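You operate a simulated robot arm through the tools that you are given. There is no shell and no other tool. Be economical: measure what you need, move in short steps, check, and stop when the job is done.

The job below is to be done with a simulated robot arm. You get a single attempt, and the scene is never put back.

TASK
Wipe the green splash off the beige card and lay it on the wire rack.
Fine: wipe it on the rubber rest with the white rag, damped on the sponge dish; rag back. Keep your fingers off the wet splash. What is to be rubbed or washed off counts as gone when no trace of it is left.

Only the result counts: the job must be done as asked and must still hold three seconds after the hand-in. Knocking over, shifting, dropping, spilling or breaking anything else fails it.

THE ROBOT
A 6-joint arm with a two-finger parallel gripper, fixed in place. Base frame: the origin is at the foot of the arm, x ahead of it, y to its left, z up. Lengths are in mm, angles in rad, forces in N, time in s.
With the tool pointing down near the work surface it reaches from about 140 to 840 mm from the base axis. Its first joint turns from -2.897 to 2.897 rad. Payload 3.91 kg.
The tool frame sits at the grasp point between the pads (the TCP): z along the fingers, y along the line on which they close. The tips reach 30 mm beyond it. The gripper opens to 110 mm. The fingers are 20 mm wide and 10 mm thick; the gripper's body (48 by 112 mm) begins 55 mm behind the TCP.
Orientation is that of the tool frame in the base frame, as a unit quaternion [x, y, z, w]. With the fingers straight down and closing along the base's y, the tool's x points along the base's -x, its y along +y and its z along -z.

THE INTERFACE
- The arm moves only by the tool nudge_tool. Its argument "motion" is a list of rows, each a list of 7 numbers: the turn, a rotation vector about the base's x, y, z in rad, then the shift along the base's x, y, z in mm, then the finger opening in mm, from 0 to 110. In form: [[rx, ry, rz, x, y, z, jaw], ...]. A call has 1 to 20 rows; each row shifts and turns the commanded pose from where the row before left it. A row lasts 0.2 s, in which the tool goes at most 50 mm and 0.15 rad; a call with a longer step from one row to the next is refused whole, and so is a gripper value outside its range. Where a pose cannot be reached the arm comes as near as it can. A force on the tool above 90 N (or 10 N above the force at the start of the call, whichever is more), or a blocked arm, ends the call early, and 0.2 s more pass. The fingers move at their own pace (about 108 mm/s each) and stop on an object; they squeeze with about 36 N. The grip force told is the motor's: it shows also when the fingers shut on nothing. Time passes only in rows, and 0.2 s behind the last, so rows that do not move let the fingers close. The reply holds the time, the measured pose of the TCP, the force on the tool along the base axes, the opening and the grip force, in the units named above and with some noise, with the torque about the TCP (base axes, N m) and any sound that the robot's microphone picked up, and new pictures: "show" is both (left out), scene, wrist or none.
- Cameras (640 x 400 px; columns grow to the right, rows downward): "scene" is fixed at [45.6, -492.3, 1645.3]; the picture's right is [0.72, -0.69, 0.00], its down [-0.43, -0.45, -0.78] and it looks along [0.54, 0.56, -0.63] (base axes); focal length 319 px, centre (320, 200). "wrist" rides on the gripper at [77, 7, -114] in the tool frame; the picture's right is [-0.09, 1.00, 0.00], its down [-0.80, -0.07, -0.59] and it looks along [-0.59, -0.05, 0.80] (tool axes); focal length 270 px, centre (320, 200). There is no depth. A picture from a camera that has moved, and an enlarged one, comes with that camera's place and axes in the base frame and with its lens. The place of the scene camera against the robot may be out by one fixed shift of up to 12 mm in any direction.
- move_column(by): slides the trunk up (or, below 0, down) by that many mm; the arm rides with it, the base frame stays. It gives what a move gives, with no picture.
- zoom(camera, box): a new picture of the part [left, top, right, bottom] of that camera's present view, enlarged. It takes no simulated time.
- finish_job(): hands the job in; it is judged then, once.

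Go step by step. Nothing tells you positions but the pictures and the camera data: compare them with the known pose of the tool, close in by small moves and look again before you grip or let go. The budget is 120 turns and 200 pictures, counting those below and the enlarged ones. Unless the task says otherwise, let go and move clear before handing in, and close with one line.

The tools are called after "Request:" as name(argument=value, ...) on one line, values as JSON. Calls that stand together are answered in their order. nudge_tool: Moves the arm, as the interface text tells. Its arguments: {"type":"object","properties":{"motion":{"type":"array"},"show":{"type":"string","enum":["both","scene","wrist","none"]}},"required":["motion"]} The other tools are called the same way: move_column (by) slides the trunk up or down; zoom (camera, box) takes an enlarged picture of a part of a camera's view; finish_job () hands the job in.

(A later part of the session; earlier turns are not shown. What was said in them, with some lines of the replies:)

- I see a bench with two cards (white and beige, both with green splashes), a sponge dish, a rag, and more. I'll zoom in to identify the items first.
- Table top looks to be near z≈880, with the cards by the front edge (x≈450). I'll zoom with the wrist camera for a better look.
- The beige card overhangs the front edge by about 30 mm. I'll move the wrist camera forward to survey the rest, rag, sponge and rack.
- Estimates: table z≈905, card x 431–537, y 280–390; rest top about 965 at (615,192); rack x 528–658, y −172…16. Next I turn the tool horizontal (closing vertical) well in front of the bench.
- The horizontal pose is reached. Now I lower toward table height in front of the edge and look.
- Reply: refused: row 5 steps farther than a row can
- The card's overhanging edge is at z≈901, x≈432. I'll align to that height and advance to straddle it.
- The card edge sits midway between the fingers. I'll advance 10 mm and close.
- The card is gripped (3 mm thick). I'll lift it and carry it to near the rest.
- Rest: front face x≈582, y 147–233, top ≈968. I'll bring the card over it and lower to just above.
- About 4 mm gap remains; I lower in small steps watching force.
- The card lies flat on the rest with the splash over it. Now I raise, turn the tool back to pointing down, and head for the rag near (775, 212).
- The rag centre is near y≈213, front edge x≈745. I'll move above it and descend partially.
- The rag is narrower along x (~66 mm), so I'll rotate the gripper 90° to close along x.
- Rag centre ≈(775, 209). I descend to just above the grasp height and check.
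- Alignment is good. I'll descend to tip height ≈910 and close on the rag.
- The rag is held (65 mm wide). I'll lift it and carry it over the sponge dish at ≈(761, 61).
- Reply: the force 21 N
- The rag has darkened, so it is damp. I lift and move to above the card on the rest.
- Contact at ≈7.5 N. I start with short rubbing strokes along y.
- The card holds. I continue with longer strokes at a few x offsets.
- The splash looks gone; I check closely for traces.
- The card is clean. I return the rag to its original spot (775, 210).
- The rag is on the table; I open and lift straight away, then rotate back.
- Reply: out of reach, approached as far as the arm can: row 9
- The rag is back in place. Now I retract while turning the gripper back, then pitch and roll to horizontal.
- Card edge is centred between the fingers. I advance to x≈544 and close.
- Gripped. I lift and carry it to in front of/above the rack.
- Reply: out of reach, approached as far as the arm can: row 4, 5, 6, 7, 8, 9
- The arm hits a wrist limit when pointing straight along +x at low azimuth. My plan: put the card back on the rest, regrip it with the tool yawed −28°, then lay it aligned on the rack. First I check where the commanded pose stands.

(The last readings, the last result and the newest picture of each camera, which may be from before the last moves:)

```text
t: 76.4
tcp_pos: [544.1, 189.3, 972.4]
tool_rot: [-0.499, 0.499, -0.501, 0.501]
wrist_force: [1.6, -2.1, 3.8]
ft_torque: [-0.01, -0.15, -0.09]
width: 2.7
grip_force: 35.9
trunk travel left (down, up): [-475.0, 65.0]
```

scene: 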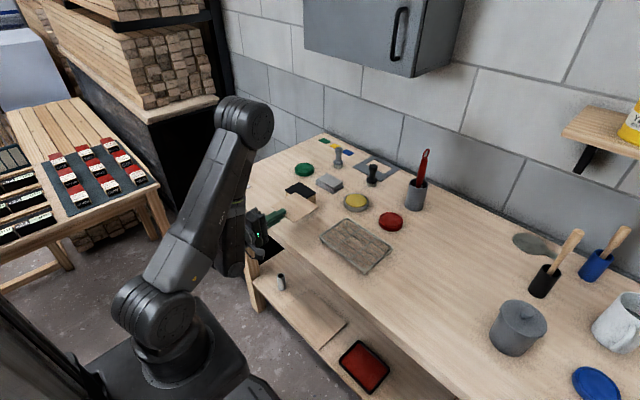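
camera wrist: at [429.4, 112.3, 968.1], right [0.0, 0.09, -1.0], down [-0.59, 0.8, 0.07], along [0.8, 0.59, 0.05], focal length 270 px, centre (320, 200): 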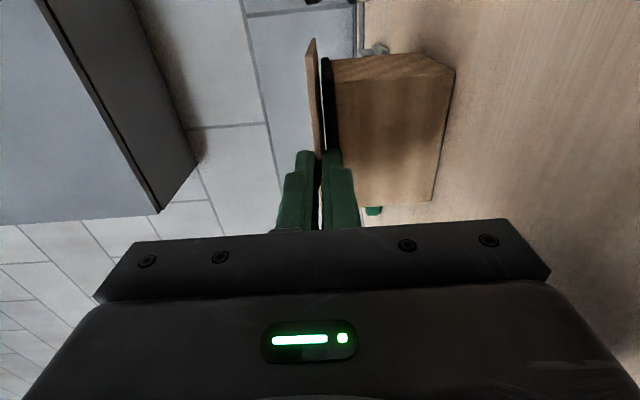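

Card touches the rest. Release, back out, yaw −28°, and line up for a diagonal regrip.

Request:
nudge_tool(motion=[[0, 0, 0, 0, 0, 0, 8], [0, 0, 0, 0, 0, 0, 20], [0, 0, 0, 0, 0, 0, 30], [0, 0, 0, 0, 0, 0, 30], [0, 0, 0, -20, 0, 0, 30], [0, 0, 0, -40, 0, 0, 30], [0, 0, -0.1225, 0, 9, 0, 30], [0, 0, -0.1225, 0, 9, 0, 30], [0, 0, -0.1225, 0, 9, 0, 30], [0, 0, -0.1225, 10, 10, 0, 30], [0, 0, 0, 0, 0, 0, 30]], show="both")

Request:
zoom(camera="scene", box=[240, 150, 340, 220])

```text
t: 78.8
tcp_pos: [493.6, 225.8, 971.4]
tool_rot: [0.363, -0.606, 0.607, -0.363]
wrist_force: [-0.4, -0.8, 0.2]
ft_torque: [0.01, 0.01, -0.01]
width: 29.9
grip_force: 0.1
trunk travel left (down, up): [-475.0, 65.0]
camera wrist: at [356.3, 212.7, 965.3], right [0.04, 0.08, -1.0], down [-0.15, 0.99, 0.07], along [0.99, 0.14, 0.05], focal length 270 px, centre (320, 200)
```

scene: 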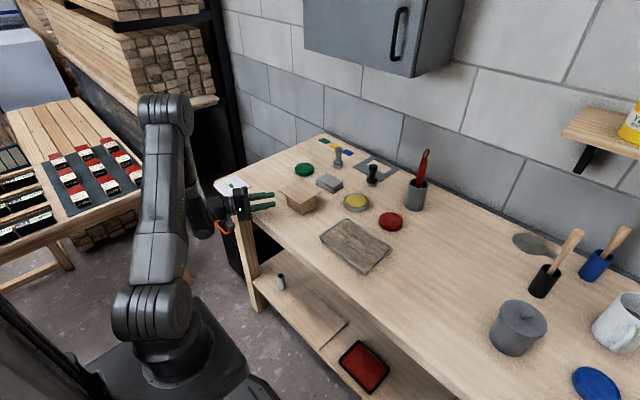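
wrist: 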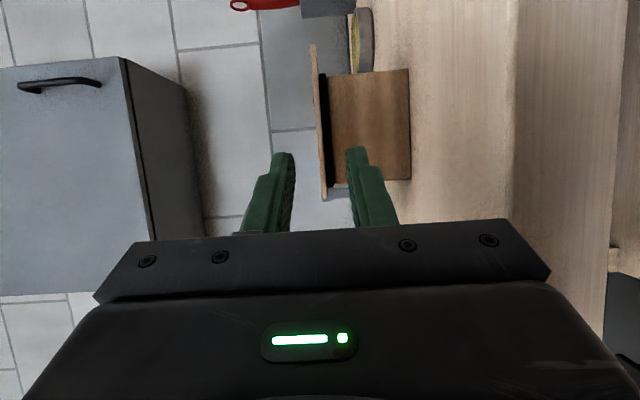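

```text
5.71 times, centred on (290, 185) of scene
camera zoom: at [45.6, -492.3, 1645.3], right [0.72, -0.69, 0.0], down [-0.43, -0.45, -0.78], along [0.54, 0.56, -0.63], focal length 1825 px, centre (491, 286)
```

zoom: 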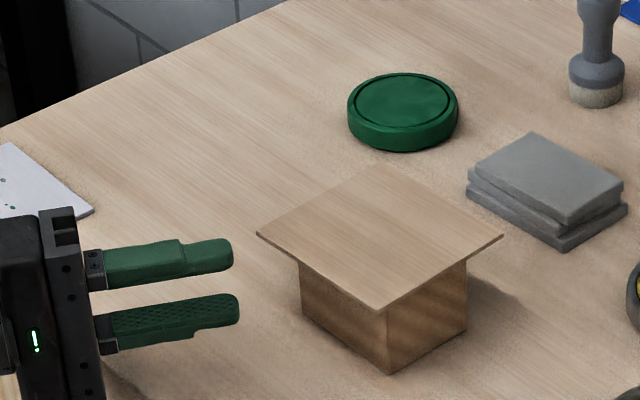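

Before regripping, I check that this yaw reaches the rack position (empty-handed) and view the rack up close.

Request:
nudge_tool(motion=[[0, 0, 0, -15, -20, 10, 30], [0, 0, 0, 0, -40, 10, 30], [0, 0, 0, 0, -45, 10, 30], [0, 0, 0, 0, -45, 0, 30], [0, 0, 0, 0, -45, 0, 30], [0, 0, 0, 0, -45, 0, 30], [0, 0, 0, 0, -45, 0, 30], [0, 0, 0, 7, -10, -25, 30], [0, 0, 0, 7, 0, -25, 30], [0, 0, 0, 0, 0, 0, 30]], show="both")

Request:
zoom(camera="scene", box=[290, 190, 410, 290])

Request:
zoom(camera="wrist", box=[220, 0, 480, 240])

```text
t: 81.0
tcp_pos: [494.4, -71.1, 952.5]
tool_rot: [-0.364, 0.606, -0.606, 0.364]
wrist_force: [-0.5, -0.5, 0.0]
ft_torque: [0.0, 0.0, 0.0]
width: 30.0
grip_force: 0.1
trunk travel left (down, up): [-475.0, 65.0]
camera wrist: at [357.6, -84.7, 946.0], right [0.04, 0.08, -1.0], down [-0.15, 0.99, 0.07], along [0.99, 0.14, 0.05], focal length 270 px, centre (320, 200)
```

scene: 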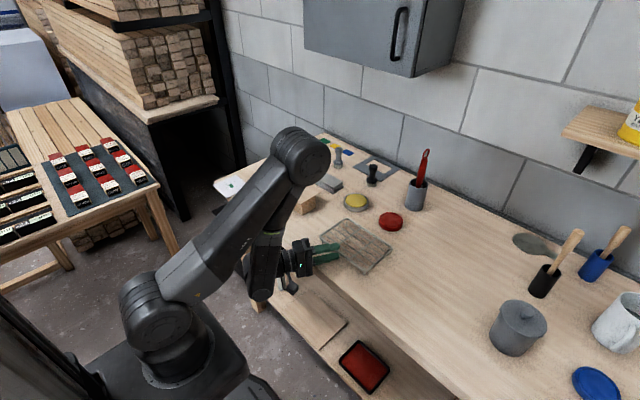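
wrist: 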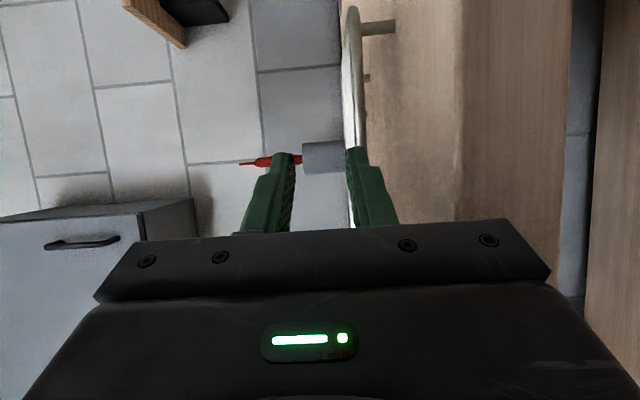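

```text
4.00 times, centred on (350, 240) of scene
camera zoom: at [45.6, -492.3, 1645.3], right [0.72, -0.69, 0.0], down [-0.43, -0.45, -0.78], along [0.54, 0.56, -0.63], focal length 1277 px, centre (200, 40)
```

zoom: 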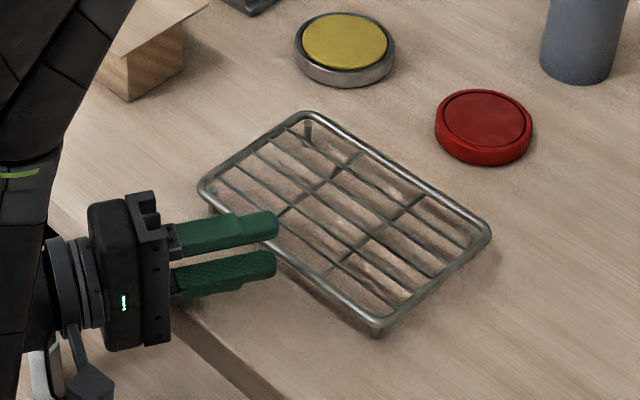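

```text
1.67 times, centred on (350, 120) of wrist
camera zoom: at [357.6, -84.7, 946.0], right [0.04, 0.08, -1.0], down [-0.15, 0.99, 0.07], along [0.99, 0.14, 0.05], focal length 450 px, centre (270, 333)
```

zoom: 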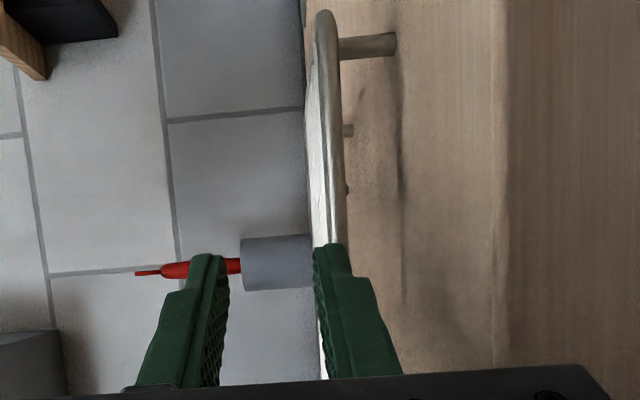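

The pose is reachable. Rack top ≈929, front rail x≈535. Now I go back and regrip the card diagonally.

Request:
nudge_tool(motion=[[0, 0, 0, -15, 10, 30, 30], [0, 0, 0, 0, 45, 0, 30], [0, 0, 0, 0, 45, 0, 30], [0, 0, 0, 0, 45, 0, 30], [0, 0, 0, 0, 45, 0, 30], [0, 0, 0, 0, 45, 0, 30], [0, 0, 0, 0, 45, 0, 30], [0, 0, 0, 15, 15, -11, 30], [0, 0, 0, 26, -14, 0, 30], [0, 0, 0, 0, 0, 0, 30]], show="wrist")

Request:
zoom(camera="wrist", box=[220, 0, 480, 240])

```text
t: 83.2
tcp_pos: [519.3, 212.7, 971.6]
tool_rot: [0.364, -0.606, 0.606, -0.365]
wrist_force: [1.2, 0.3, 0.7]
ft_torque: [0.02, 0.03, 0.0]
width: 29.8
grip_force: 0.1
trunk travel left (down, up): [-475.0, 65.0]
camera wrist: at [382.0, 198.5, 964.5], right [0.04, 0.08, -1.0], down [-0.15, 0.99, 0.07], along [0.99, 0.14, 0.05], focal length 270 px, centre (320, 200)
```

wrist: 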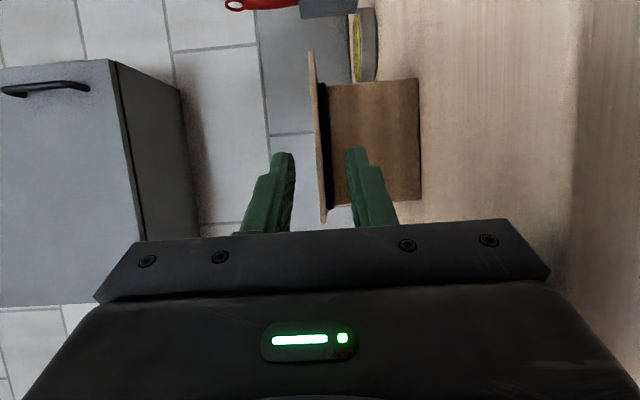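

```text
1.67 times, centred on (350, 120) of wrist
camera zoom: at [382.0, 198.5, 964.5], right [0.04, 0.08, -1.0], down [-0.15, 0.99, 0.07], along [0.99, 0.14, 0.05], focal length 450 px, centre (270, 333)
```

zoom: 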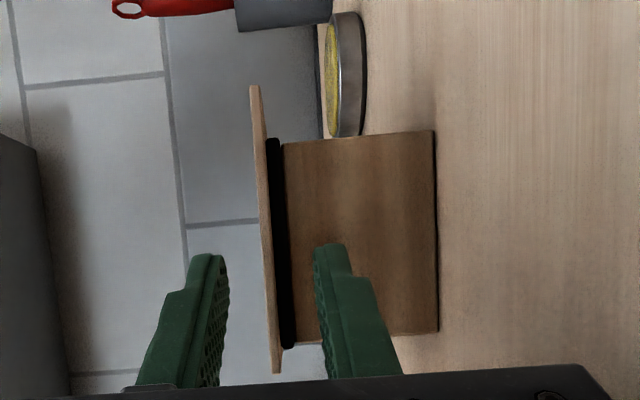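

Request:
nudge_tool(motion=[[0, 0, 0, 14, -7.5, 0, 30], [0, 0, 0, 13, -7, 0, 30], [0, 0, 0, 0, 0, 0, 30], [0, 0, 0, 0, 0, 0, 15], [0, 0, 0, 0, 0, 0, 8], [0, 0, 0, 0, 0, 0, 0], [0, 0, 0, 0, 0, 0, 0], [0, 0, 0, 0, 0, 0, 0]], show="scene")

Request:
zoom(camera="scene", box=[240, 150, 340, 220])

```text
t: 85.0
tcp_pos: [546.8, 196.2, 969.0]
tool_rot: [-0.366, 0.607, -0.606, 0.362]
wrist_force: [-8.6, -1.4, -27.4]
ft_torque: [0.13, 0.85, -0.13]
width: 8.5
grip_force: 36.1
trunk travel left (down, up): [-475.0, 65.0]
```

scene: 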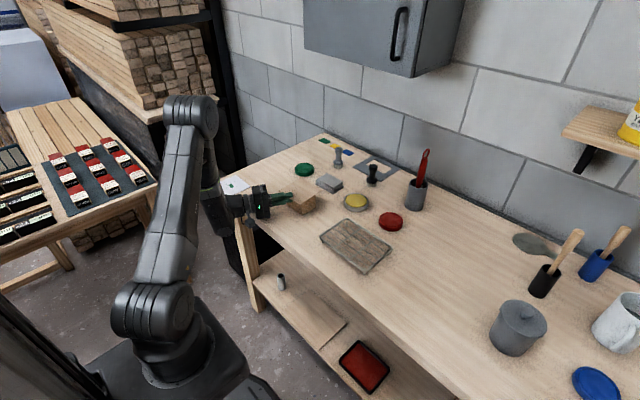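

```text
5.71 times, centred on (290, 185) of scene
camera zoom: at [45.6, -492.3, 1645.3], right [0.72, -0.69, 0.0], down [-0.43, -0.45, -0.78], along [0.54, 0.56, -0.63], focal length 1825 px, centre (491, 286)
```

zoom: 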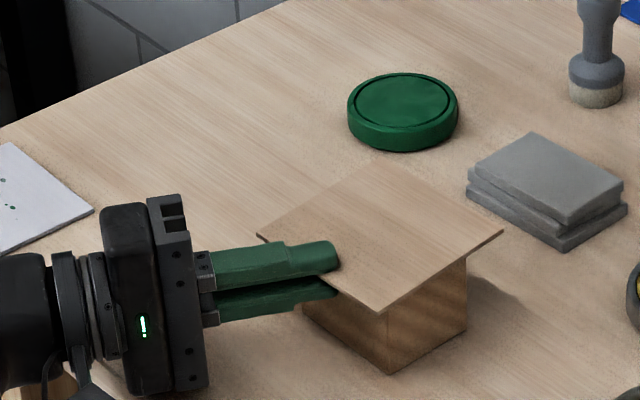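

The lower finger caught the rubber lip (width 8.5). I reopen, back off 6 mm, and close again.

Request:
nudge_tool(motion=[[0, 0, 0, 0, 0, 0, 16], [0, 0, 0, 0, 0, 0, 30], [0, 0, 0, 0, 0, 0, 30], [0, 0, 0, -6, 3, 0.5, 30], [0, 0, 0, 0, 0, 0, 30], [0, 0, 0, 0, 0, 0, 15], [0, 0, 0, 0, 0, 0, 8], [0, 0, 0, 0, 0, 0, 0], [0, 0, 0, 0, 0, 0, 0], [0, 0, 0, 0, 0, 0, 0]], show="both")

Request:
zoom(camera="scene", box=[240, 150, 340, 220])

```text
t: 87.2
tcp_pos: [541.0, 199.5, 972.3]
tool_rot: [0.362, -0.606, 0.607, -0.364]
wrist_force: [2.5, 0.0, 7.7]
ft_torque: [-0.1, -0.31, 0.04]
width: 2.8
grip_force: 36.4
trunk travel left (down, up): [-475.0, 65.0]
camera wrist: at [402.8, 186.3, 965.0], right [0.04, 0.08, -1.0], down [-0.15, 0.99, 0.07], along [0.99, 0.14, 0.05], focal length 270 px, centre (320, 200)
```

scene: 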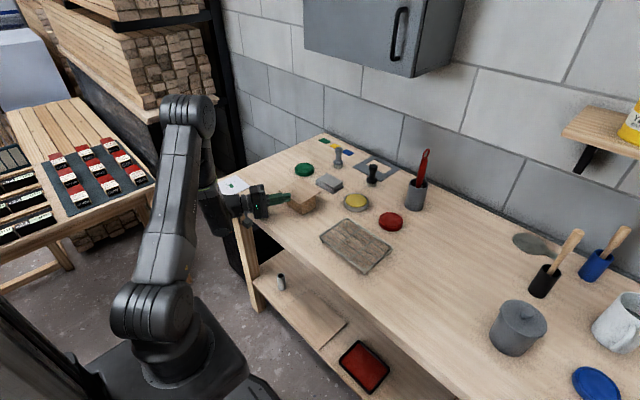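
wrist: 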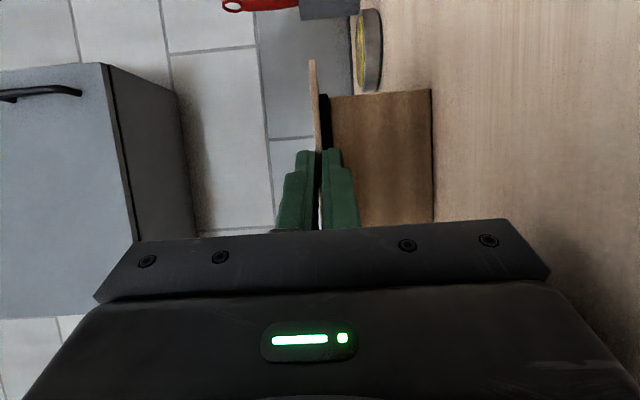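

```text
5.71 times, centred on (290, 185) of scene
camera zoom: at [45.6, -492.3, 1645.3], right [0.72, -0.69, 0.0], down [-0.43, -0.45, -0.78], along [0.54, 0.56, -0.63], focal length 1825 px, centre (491, 286)
```

zoom: 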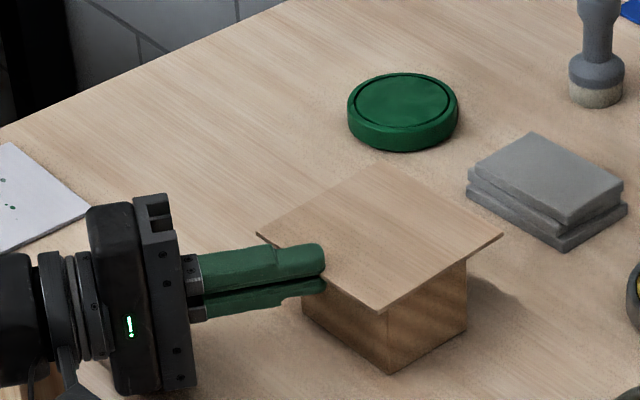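

Only the card is gripped now (2.8 mm). I lift, retract, and carry it over the rack.

Request:
nudge_tool(motion=[[0, 0, 0, 0, 0, 10, 0], [0, 0, 0, 0, 0, 35, 0], [0, 0, 0, -30, -10, 0, 0], [0, 0, 0, -25, -35, 0, 0], [0, 0, 0, 0, -45, 0, 0], [0, 0, 0, 0, -45, 0, 0], [0, 0, 0, 0, -45, 0, 0], [0, 0, 0, 0, -45, 0, 0], [0, 0, 0, 4, -45, 0, 0], [0, 0, 0, 0, 0, -35, 0], [0, 0, 0, 0, 0, -30, 0], [0, 0, 0, 0, 0, 0, 0]], show="both")

Request:
zoom(camera="scene", box=[290, 190, 410, 290])

Request:
zoom(camera="wrist", box=[220, 0, 480, 240])

```text
t: 89.8
tcp_pos: [489.3, -67.9, 953.8]
tool_rot: [0.364, -0.606, 0.606, -0.364]
wrist_force: [-0.5, -0.1, -0.5]
ft_torque: [-0.02, 0.0, 0.03]
width: 2.8
grip_force: 36.2
trunk travel left (down, up): [-475.0, 65.0]
camera wrist: at [351.5, -81.6, 947.3], right [0.04, 0.08, -1.0], down [-0.15, 0.99, 0.07], along [0.99, 0.14, 0.05], focal length 270 px, centre (320, 200)
```

scene: 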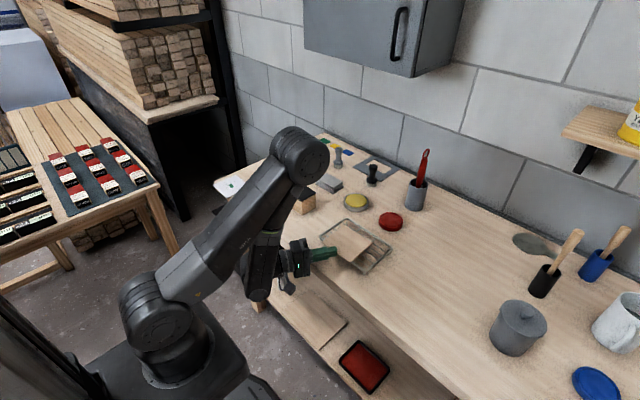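
wrist: 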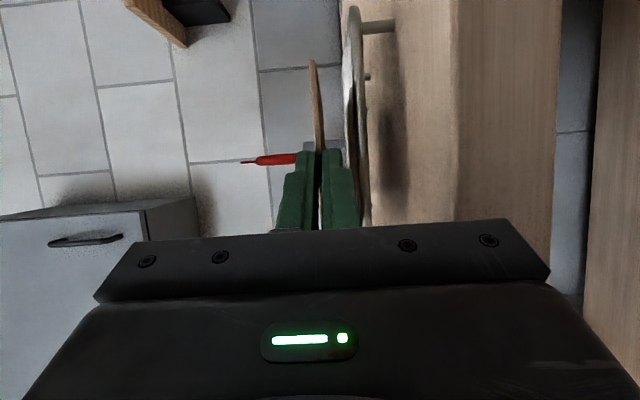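

```text
4.00 times, centred on (350, 240) of scene
camera zoom: at [45.6, -492.3, 1645.3], right [0.72, -0.69, 0.0], down [-0.43, -0.45, -0.78], along [0.54, 0.56, -0.63], focal length 1277 px, centre (200, 40)
```

zoom: 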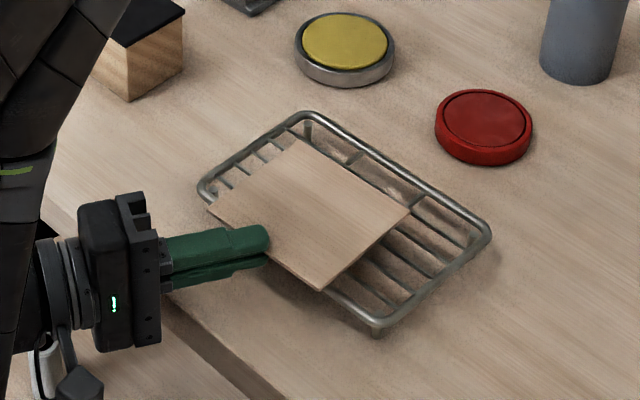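

```text
1.67 times, centred on (350, 120) of wrist
camera zoom: at [351.5, -81.6, 947.3], right [0.04, 0.08, -1.0], down [-0.15, 0.99, 0.07], along [0.99, 0.14, 0.05], focal length 450 px, centre (270, 333)
```

zoom: 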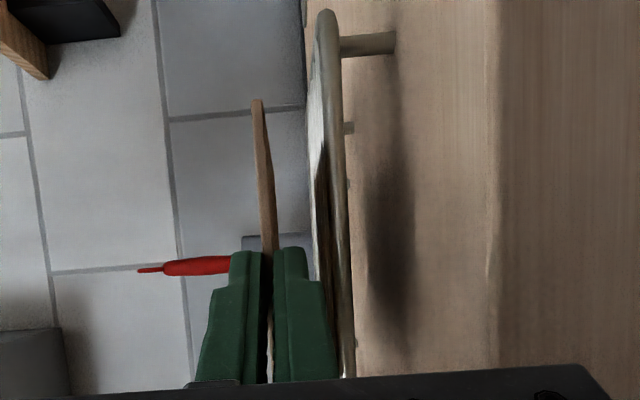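

Card is over the rack, clear in front. I shift slightly −y and lower gradually.

Request:
nudge_tool(motion=[[0, 0, 0, 1, -10, 0, 0], [0, 0, 0, 0, 0, -10, 0], [0, 0, 0, 0, 0, -6, 0], [0, 0, 0, 0, 0, 0, 0]], show="wrist")

Request:
zoom(camera="wrist", box=[220, 0, 480, 240])

Request:
zoom(camera="scene", box=[290, 190, 410, 290])

```text
t: 90.8
tcp_pos: [491.6, -80.1, 937.2]
tool_rot: [-0.363, 0.607, -0.606, 0.364]
wrist_force: [0.3, 0.7, -0.4]
ft_torque: [0.02, 0.01, 0.0]
width: 2.8
grip_force: 36.1
trunk travel left (down, up): [-475.0, 65.0]
camera wrist: at [353.0, -93.2, 930.4], right [0.04, 0.08, -1.0], down [-0.15, 0.99, 0.07], along [0.99, 0.14, 0.05], focal length 270 px, centre (320, 200)
```

wrist: 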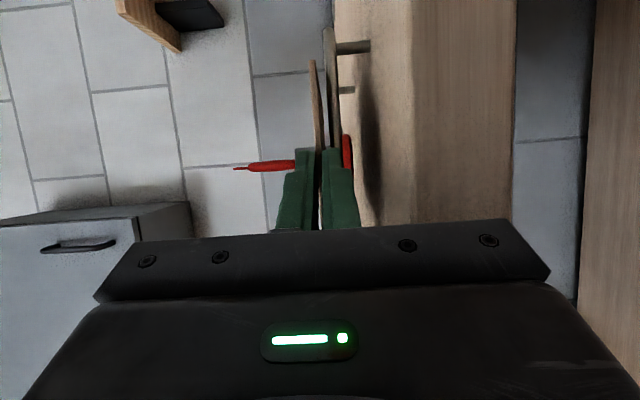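

```text
1.67 times, centred on (350, 120) of wrist
camera zoom: at [353.0, -93.2, 930.4], right [0.04, 0.08, -1.0], down [-0.15, 0.99, 0.07], along [0.99, 0.14, 0.05], focal length 450 px, centre (270, 333)
```

zoom: 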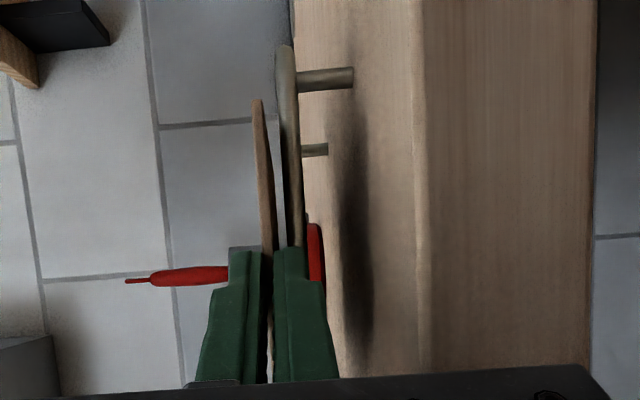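

```text
4.00 times, centred on (350, 240) of scene
camera zoom: at [45.6, -492.3, 1645.3], right [0.72, -0.69, 0.0], down [-0.43, -0.45, -0.78], along [0.54, 0.56, -0.63], focal length 1277 px, centre (200, 40)
```

zoom: 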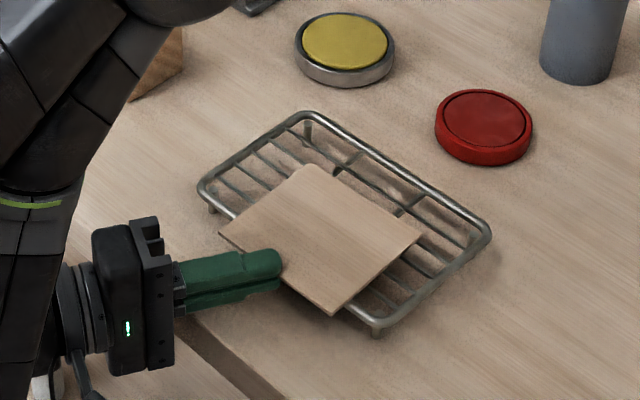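

Request:
nudge_tool(motion=[[0, 0, 0, 0, 0, -2, 0], [0, 0, 0, 0, 0, -1.5, 0], [0, 0, 0, 0, 0, 0, 0]], show="none")

Request:
nudge_tool(motion=[[0, 0, 0, 0, 0, -1, 0], [0, 0, 0, 0, 0, 0, 0]], show="none")

Request:
nudge_tool(motion=[[0, 0, 0, 0, 0, -1, 0], [0, 0, 0, 0, 0, 0, 0]], show="none")

Request:
nudge_tool(motion=[[0, 0, 0, 0, 0, -1, 0], [0, 0, 0, 0, 0, 0, 0]], show="wrist")

```text
t: 91.6
tcp_pos: [489.0, -80.9, 931.8]
tool_rot: [0.364, -0.606, 0.607, -0.363]
wrist_force: [0.1, 0.3, -0.5]
ft_torque: [-0.01, 0.02, 0.05]
width: 2.7
grip_force: 36.1
trunk travel left (down, up): [-475.0, 65.0]
```

```text
t: 92.2
tcp_pos: [490.2, -79.7, 931.9]
tool_rot: [0.363, -0.606, 0.607, -0.364]
wrist_force: [1.5, 0.6, 5.1]
ft_torque: [-0.01, -0.2, 0.04]
width: 2.9
grip_force: 36.6
trunk travel left (down, up): [-475.0, 65.0]
```

```text
t: 92.8
tcp_pos: [489.4, -80.6, 930.3]
tool_rot: [0.363, -0.605, 0.608, -0.364]
wrist_force: [1.8, -1.1, 14.4]
ft_torque: [-0.08, -0.56, -0.05]
width: 2.8
grip_force: 36.2
trunk travel left (down, up): [-475.0, 65.0]
```

```text
t: 93.4
tcp_pos: [489.3, -79.8, 929.1]
tool_rot: [0.363, -0.606, 0.607, -0.364]
wrist_force: [2.3, -0.9, 20.4]
ft_torque: [-0.13, -0.82, -0.04]
width: 2.9
grip_force: 36.4
trunk travel left (down, up): [-475.0, 65.0]
camera wrist: at [351.9, -93.2, 923.6], right [0.04, 0.08, -1.0], down [-0.15, 0.99, 0.07], along [0.99, 0.14, 0.06], focal length 270 px, centre (320, 200)
```

wrist: 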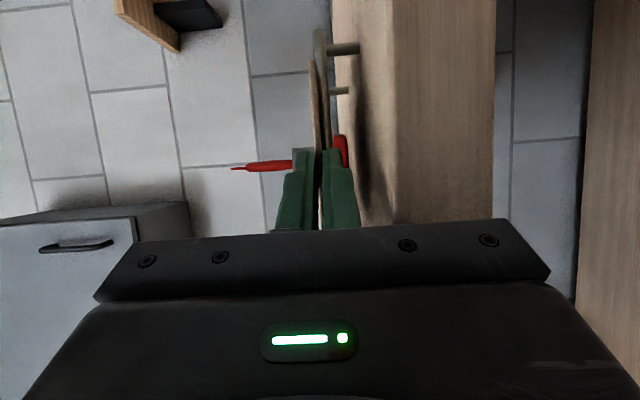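

Contact; I relieve the pressure by 2 mm, then release and back straight out along the tool.

Request:
nudge_tool(motion=[[0, 0, 0, 0, 0, 2, 0], [0, 0, 0, 0, 0, 0, 0], [0, 0, 0, 0, 0, 0, 6], [0, 0, 0, 0, 0, 0, 12], [0, 0, 0, 0, 0, 0, 16], [0, 0, 0, 0, 0, 0, 16], [0, 0, 0, -9, 4.7, 0, 16], [0, 0, 0, -18, 9.5, 0, 16], [0, 0, 0, -35, 19, 0, 16], [0, 0, 0, 0, 0, 0, 16]], show="both")

Request:
zoom(camera="scene", box=[290, 190, 410, 290])

Request:
zoom(camera="wrist", box=[220, 0, 480, 240])

```text
t: 95.6
tcp_pos: [441.5, -38.8, 935.6]
tool_rot: [-0.364, 0.607, -0.606, 0.363]
wrist_force: [0.4, 0.2, 0.4]
ft_torque: [0.03, 0.0, 0.0]
width: 16.1
grip_force: 0.0
out of reach, approached as far as the arm can: row 9
trunk travel left (down, up): [-475.0, 65.0]
camera wrist: at [304.8, -52.1, 930.2], right [0.04, 0.08, -1.0], down [-0.14, 0.99, 0.07], along [0.99, 0.14, 0.05], focal length 270 px, centre (320, 200)
```

scene: 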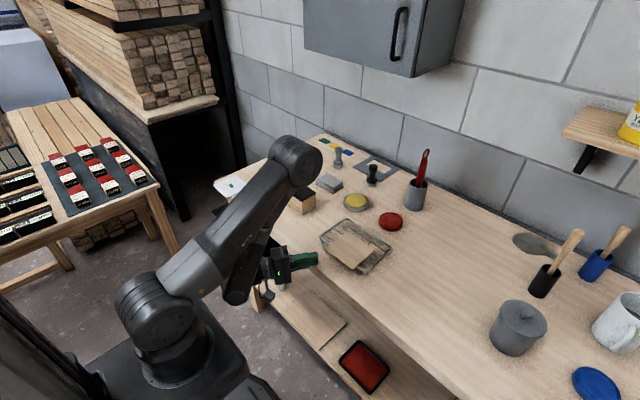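
wrist: 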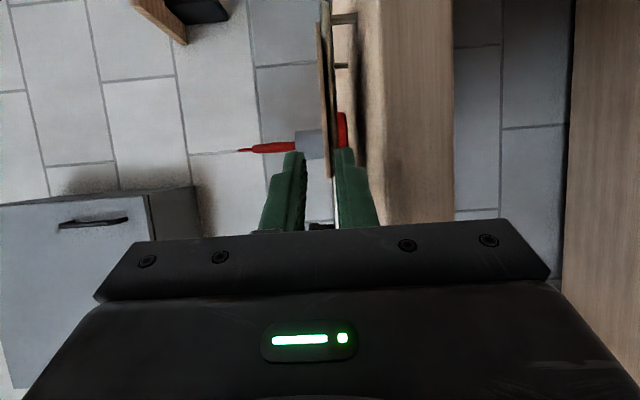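

```text
4.00 times, centred on (350, 240) of scene
camera zoom: at [45.6, -492.3, 1645.3], right [0.72, -0.69, 0.0], down [-0.43, -0.45, -0.78], along [0.54, 0.56, -0.63], focal length 1277 px, centre (200, 40)
```

zoom: 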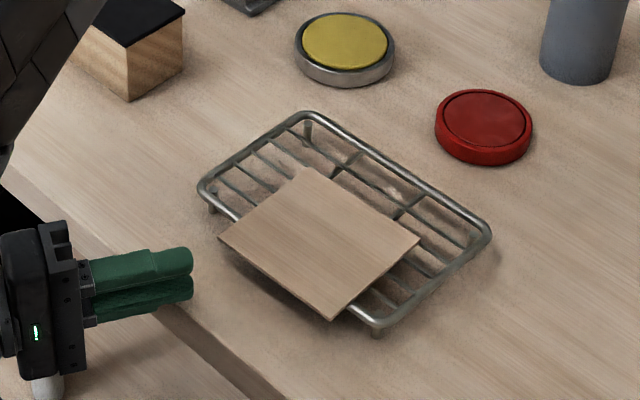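

```text
1.67 times, centred on (350, 120) of wrist
camera zoom: at [304.8, -52.1, 930.2], right [0.04, 0.08, -1.0], down [-0.14, 0.99, 0.07], along [0.99, 0.14, 0.05], focal length 450 px, centre (270, 333)
```

zoom: 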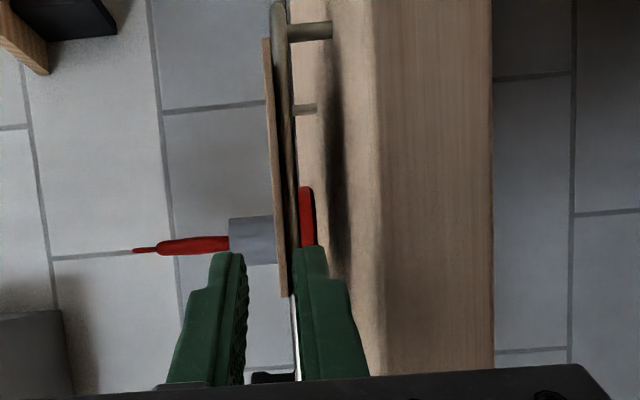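

The card rests flat on the rack but overhangs the front by about 30 mm. With closed fingers I'll gently push it ~18 mm further in, staying clear of the rail.

Request:
nudge_tool(motion=[[0, 0, 0, 9, -23, -2, 8], [0, 0, 0, 9, -23, -2, 0], [0, 0, 0, 0, 0, 0, 0], [0, 0, 0, 0, 0, 0, 0]], show="both")

Request:
zoom(camera="scene", box=[290, 190, 410, 290])

Request:
zoom(camera="wrist", box=[220, 0, 480, 240])

```text
t: 96.6
tcp_pos: [460.9, -85.0, 933.6]
tool_rot: [-0.364, 0.607, -0.606, 0.364]
wrist_force: [0.5, -0.3, 0.0]
ft_torque: [-0.02, -0.02, -0.03]
width: 0.0
grip_force: 36.4
trunk travel left (down, up): [-475.0, 65.0]
camera wrist: at [323.4, -98.4, 926.9], right [0.04, 0.08, -1.0], down [-0.15, 0.99, 0.07], along [0.99, 0.14, 0.05], focal length 270 px, centre (320, 200)
```

scene: 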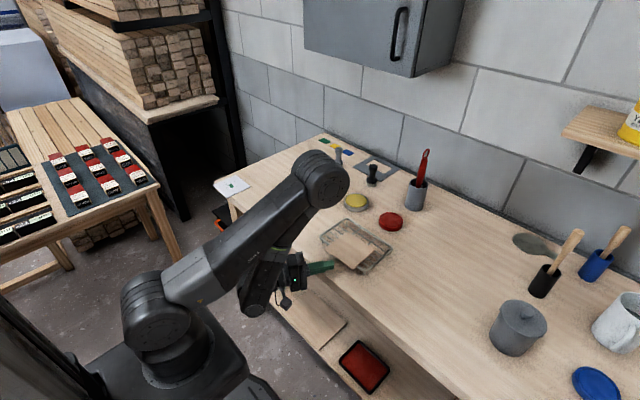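
wrist: 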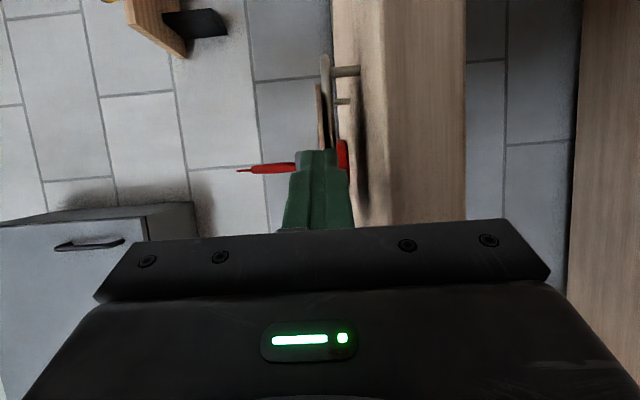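

```text
4.00 times, centred on (350, 240) of scene
camera zoom: at [45.6, -492.3, 1645.3], right [0.72, -0.69, 0.0], down [-0.43, -0.45, -0.78], along [0.54, 0.56, -0.63], focal length 1277 px, centre (200, 40)
```

zoom: 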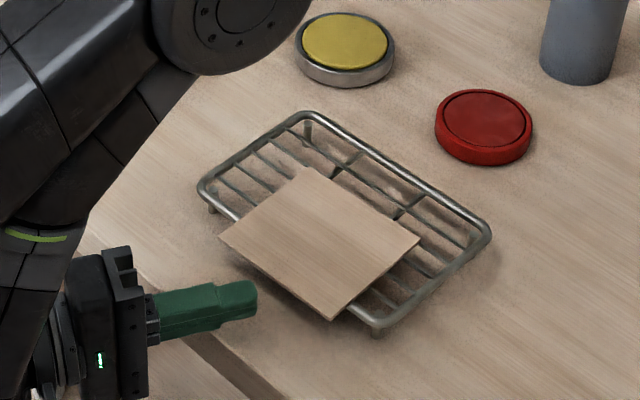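

```text
1.67 times, centred on (350, 120) of wrist
camera zoom: at [323.4, -98.4, 926.9], right [0.04, 0.08, -1.0], down [-0.15, 0.99, 0.07], along [0.99, 0.14, 0.05], focal length 450 px, centre (270, 333)
```

zoom: 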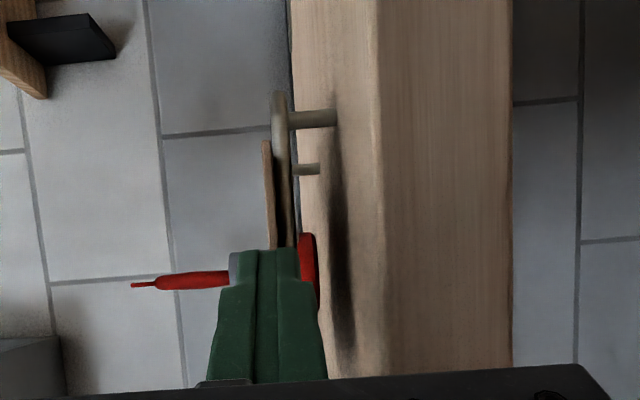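

Request:
nudge_tool(motion=[[0, 0, 0, 5, 5, 2, 0], [0, 0, 0, 5, 0, 0, 0], [0, 0, 0, 4, 0, 0, 0], [0, 0, 0, 3, 0, 0, 0], [0, 0, 0, 3, 0, 0, 0], [0, 0, 0, 0, 0, 0, 0]], show="scene")

Request:
zoom(camera="scene", box=[290, 190, 410, 290])

```text
t: 98.0
tcp_pos: [482.3, -78.5, 935.4]
tool_rot: [-0.365, 0.606, -0.606, 0.364]
wrist_force: [-0.3, -0.6, 0.0]
ft_torque: [0.02, -0.02, 0.02]
width: 0.0
grip_force: 36.4
trunk travel left (down, up): [-475.0, 65.0]
```

scene: 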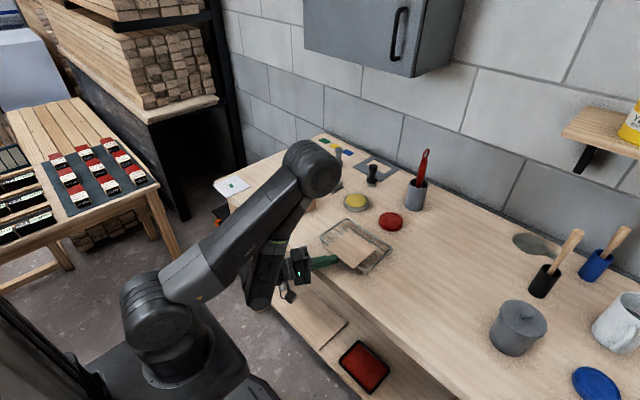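

```text
4.00 times, centred on (350, 240) of scene
camera zoom: at [45.6, -492.3, 1645.3], right [0.72, -0.69, 0.0], down [-0.43, -0.45, -0.78], along [0.54, 0.56, -0.63], focal length 1277 px, centre (200, 40)
```

zoom: 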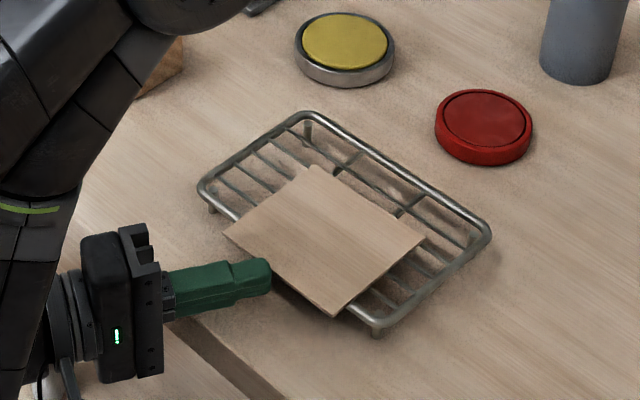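

Pushing works smoothly; I continue 9 mm more, then back off.

Request:
nudge_tool(motion=[[0, 0, 0, 3, 0, 0, 0], [0, 0, 0, 3, 0, 0, 0], [0, 0, 0, 3, 0, 0, 0], [0, 0, 0, 0, 0, 0, 0], [0, 0, 0, -10, 0, 0, 0], [0, 0, 0, -10, 0, 0, 0], [0, 0, 0, 0, 0, 0, 0]], show="both")

Request:
zoom(camera="scene", box=[290, 190, 410, 290])

```text
t: 99.6
tcp_pos: [470.8, -79.0, 935.1]
tool_rot: [-0.363, 0.606, -0.606, 0.364]
wrist_force: [-0.3, 0.6, 0.2]
ft_torque: [-0.03, 0.0, -0.01]
width: 0.0
grip_force: 36.6
trunk travel left (down, up): [-475.0, 65.0]
camera wrist: at [333.0, -92.9, 929.6], right [0.04, 0.08, -1.0], down [-0.15, 0.99, 0.07], along [0.99, 0.14, 0.05], focal length 270 px, centre (320, 200)
```

scene: 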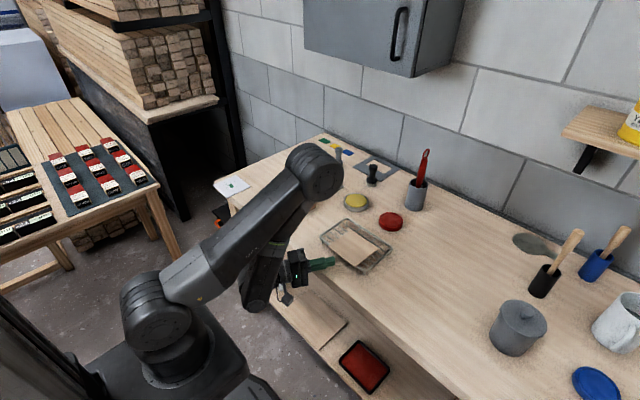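
wrist: 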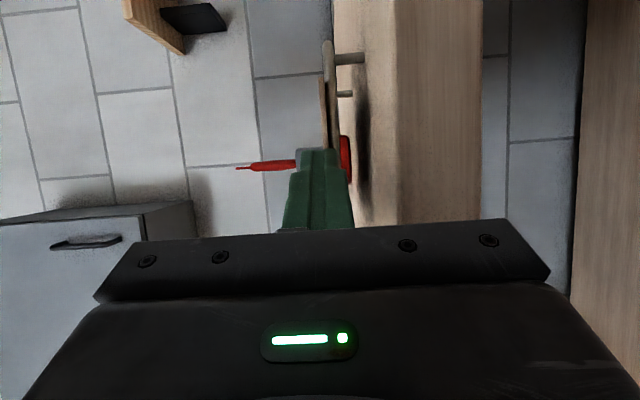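

```text
4.00 times, centred on (350, 240) of scene
camera zoom: at [45.6, -492.3, 1645.3], right [0.72, -0.69, 0.0], down [-0.43, -0.45, -0.78], along [0.54, 0.56, -0.63], focal length 1277 px, centre (200, 40)
```

zoom: 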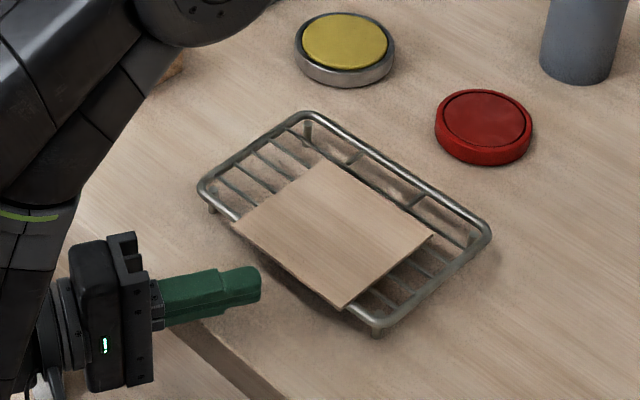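

The card sits well on the rack and the rack hasn't moved. I raise the arm clear and do a last check.

Request:
nudge_tool(motion=[[0, 0, 0, 0, 10, 30, 0], [0, 0, 0, 0, 20, 40, 20], [0, 0, 0, 0, 40, 20, 40], [0, 0, 0, 0, 40, 20, 40], [0, 0, 0, 0, 0, 0, 40]], show="scene")

Request:
zoom(camera="scene", box=[260, 130, 420, 280])

Request:
zoom(camera="scene", box=[330, 220, 390, 270])

```text
t: 100.8
tcp_pos: [467.4, 31.6, 1048.7]
tool_rot: [0.364, -0.606, 0.607, -0.364]
wrist_force: [-0.1, 0.6, 0.8]
ft_torque: [-0.01, 0.0, 0.01]
width: 40.2
grip_force: 0.1
trunk travel left (down, up): [-475.0, 65.0]
```

scene: 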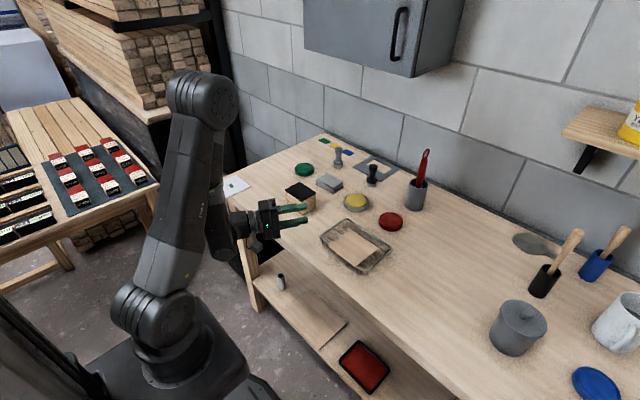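

```text
2.67 times, centred on (340, 205) of scene
camera zoom: at [45.6, -492.3, 1645.3], right [0.72, -0.69, 0.0], down [-0.43, -0.45, -0.78], along [0.54, 0.56, -0.63], focal length 852 px, centre (267, 187)
```

zoom: 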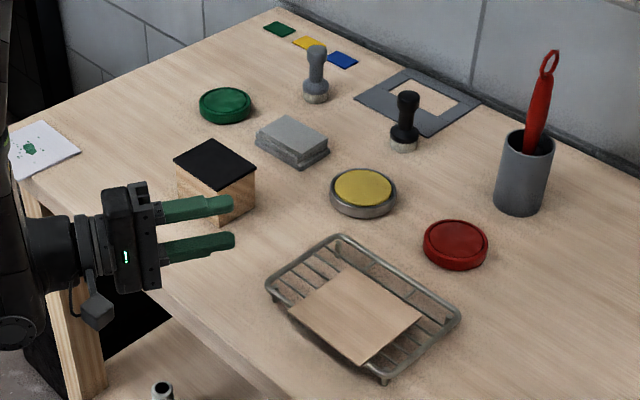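

```text
8.00 times, centred on (360, 245) of scene
camera zoom: at [45.6, -492.3, 1645.3], right [0.72, -0.69, 0.0], down [-0.43, -0.45, -0.78], along [0.54, 0.56, -0.63], focal length 2555 px, centre (0, -160)
```

zoom: 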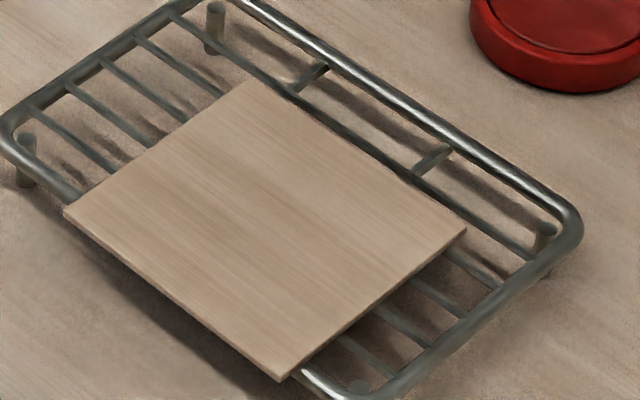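

The beige card is clean and lies flat on the rack, the rag is back in place, and everything else is where it was. I'm handing the job in.

Request:
finish_job()

```text
The job is handed in.
```

The green splash is wiped off the beige card with no trace visible. The card lies flat on the wire rack, overhanging the front rail slightly, and the damp rag is back within about 2 mm of its place.
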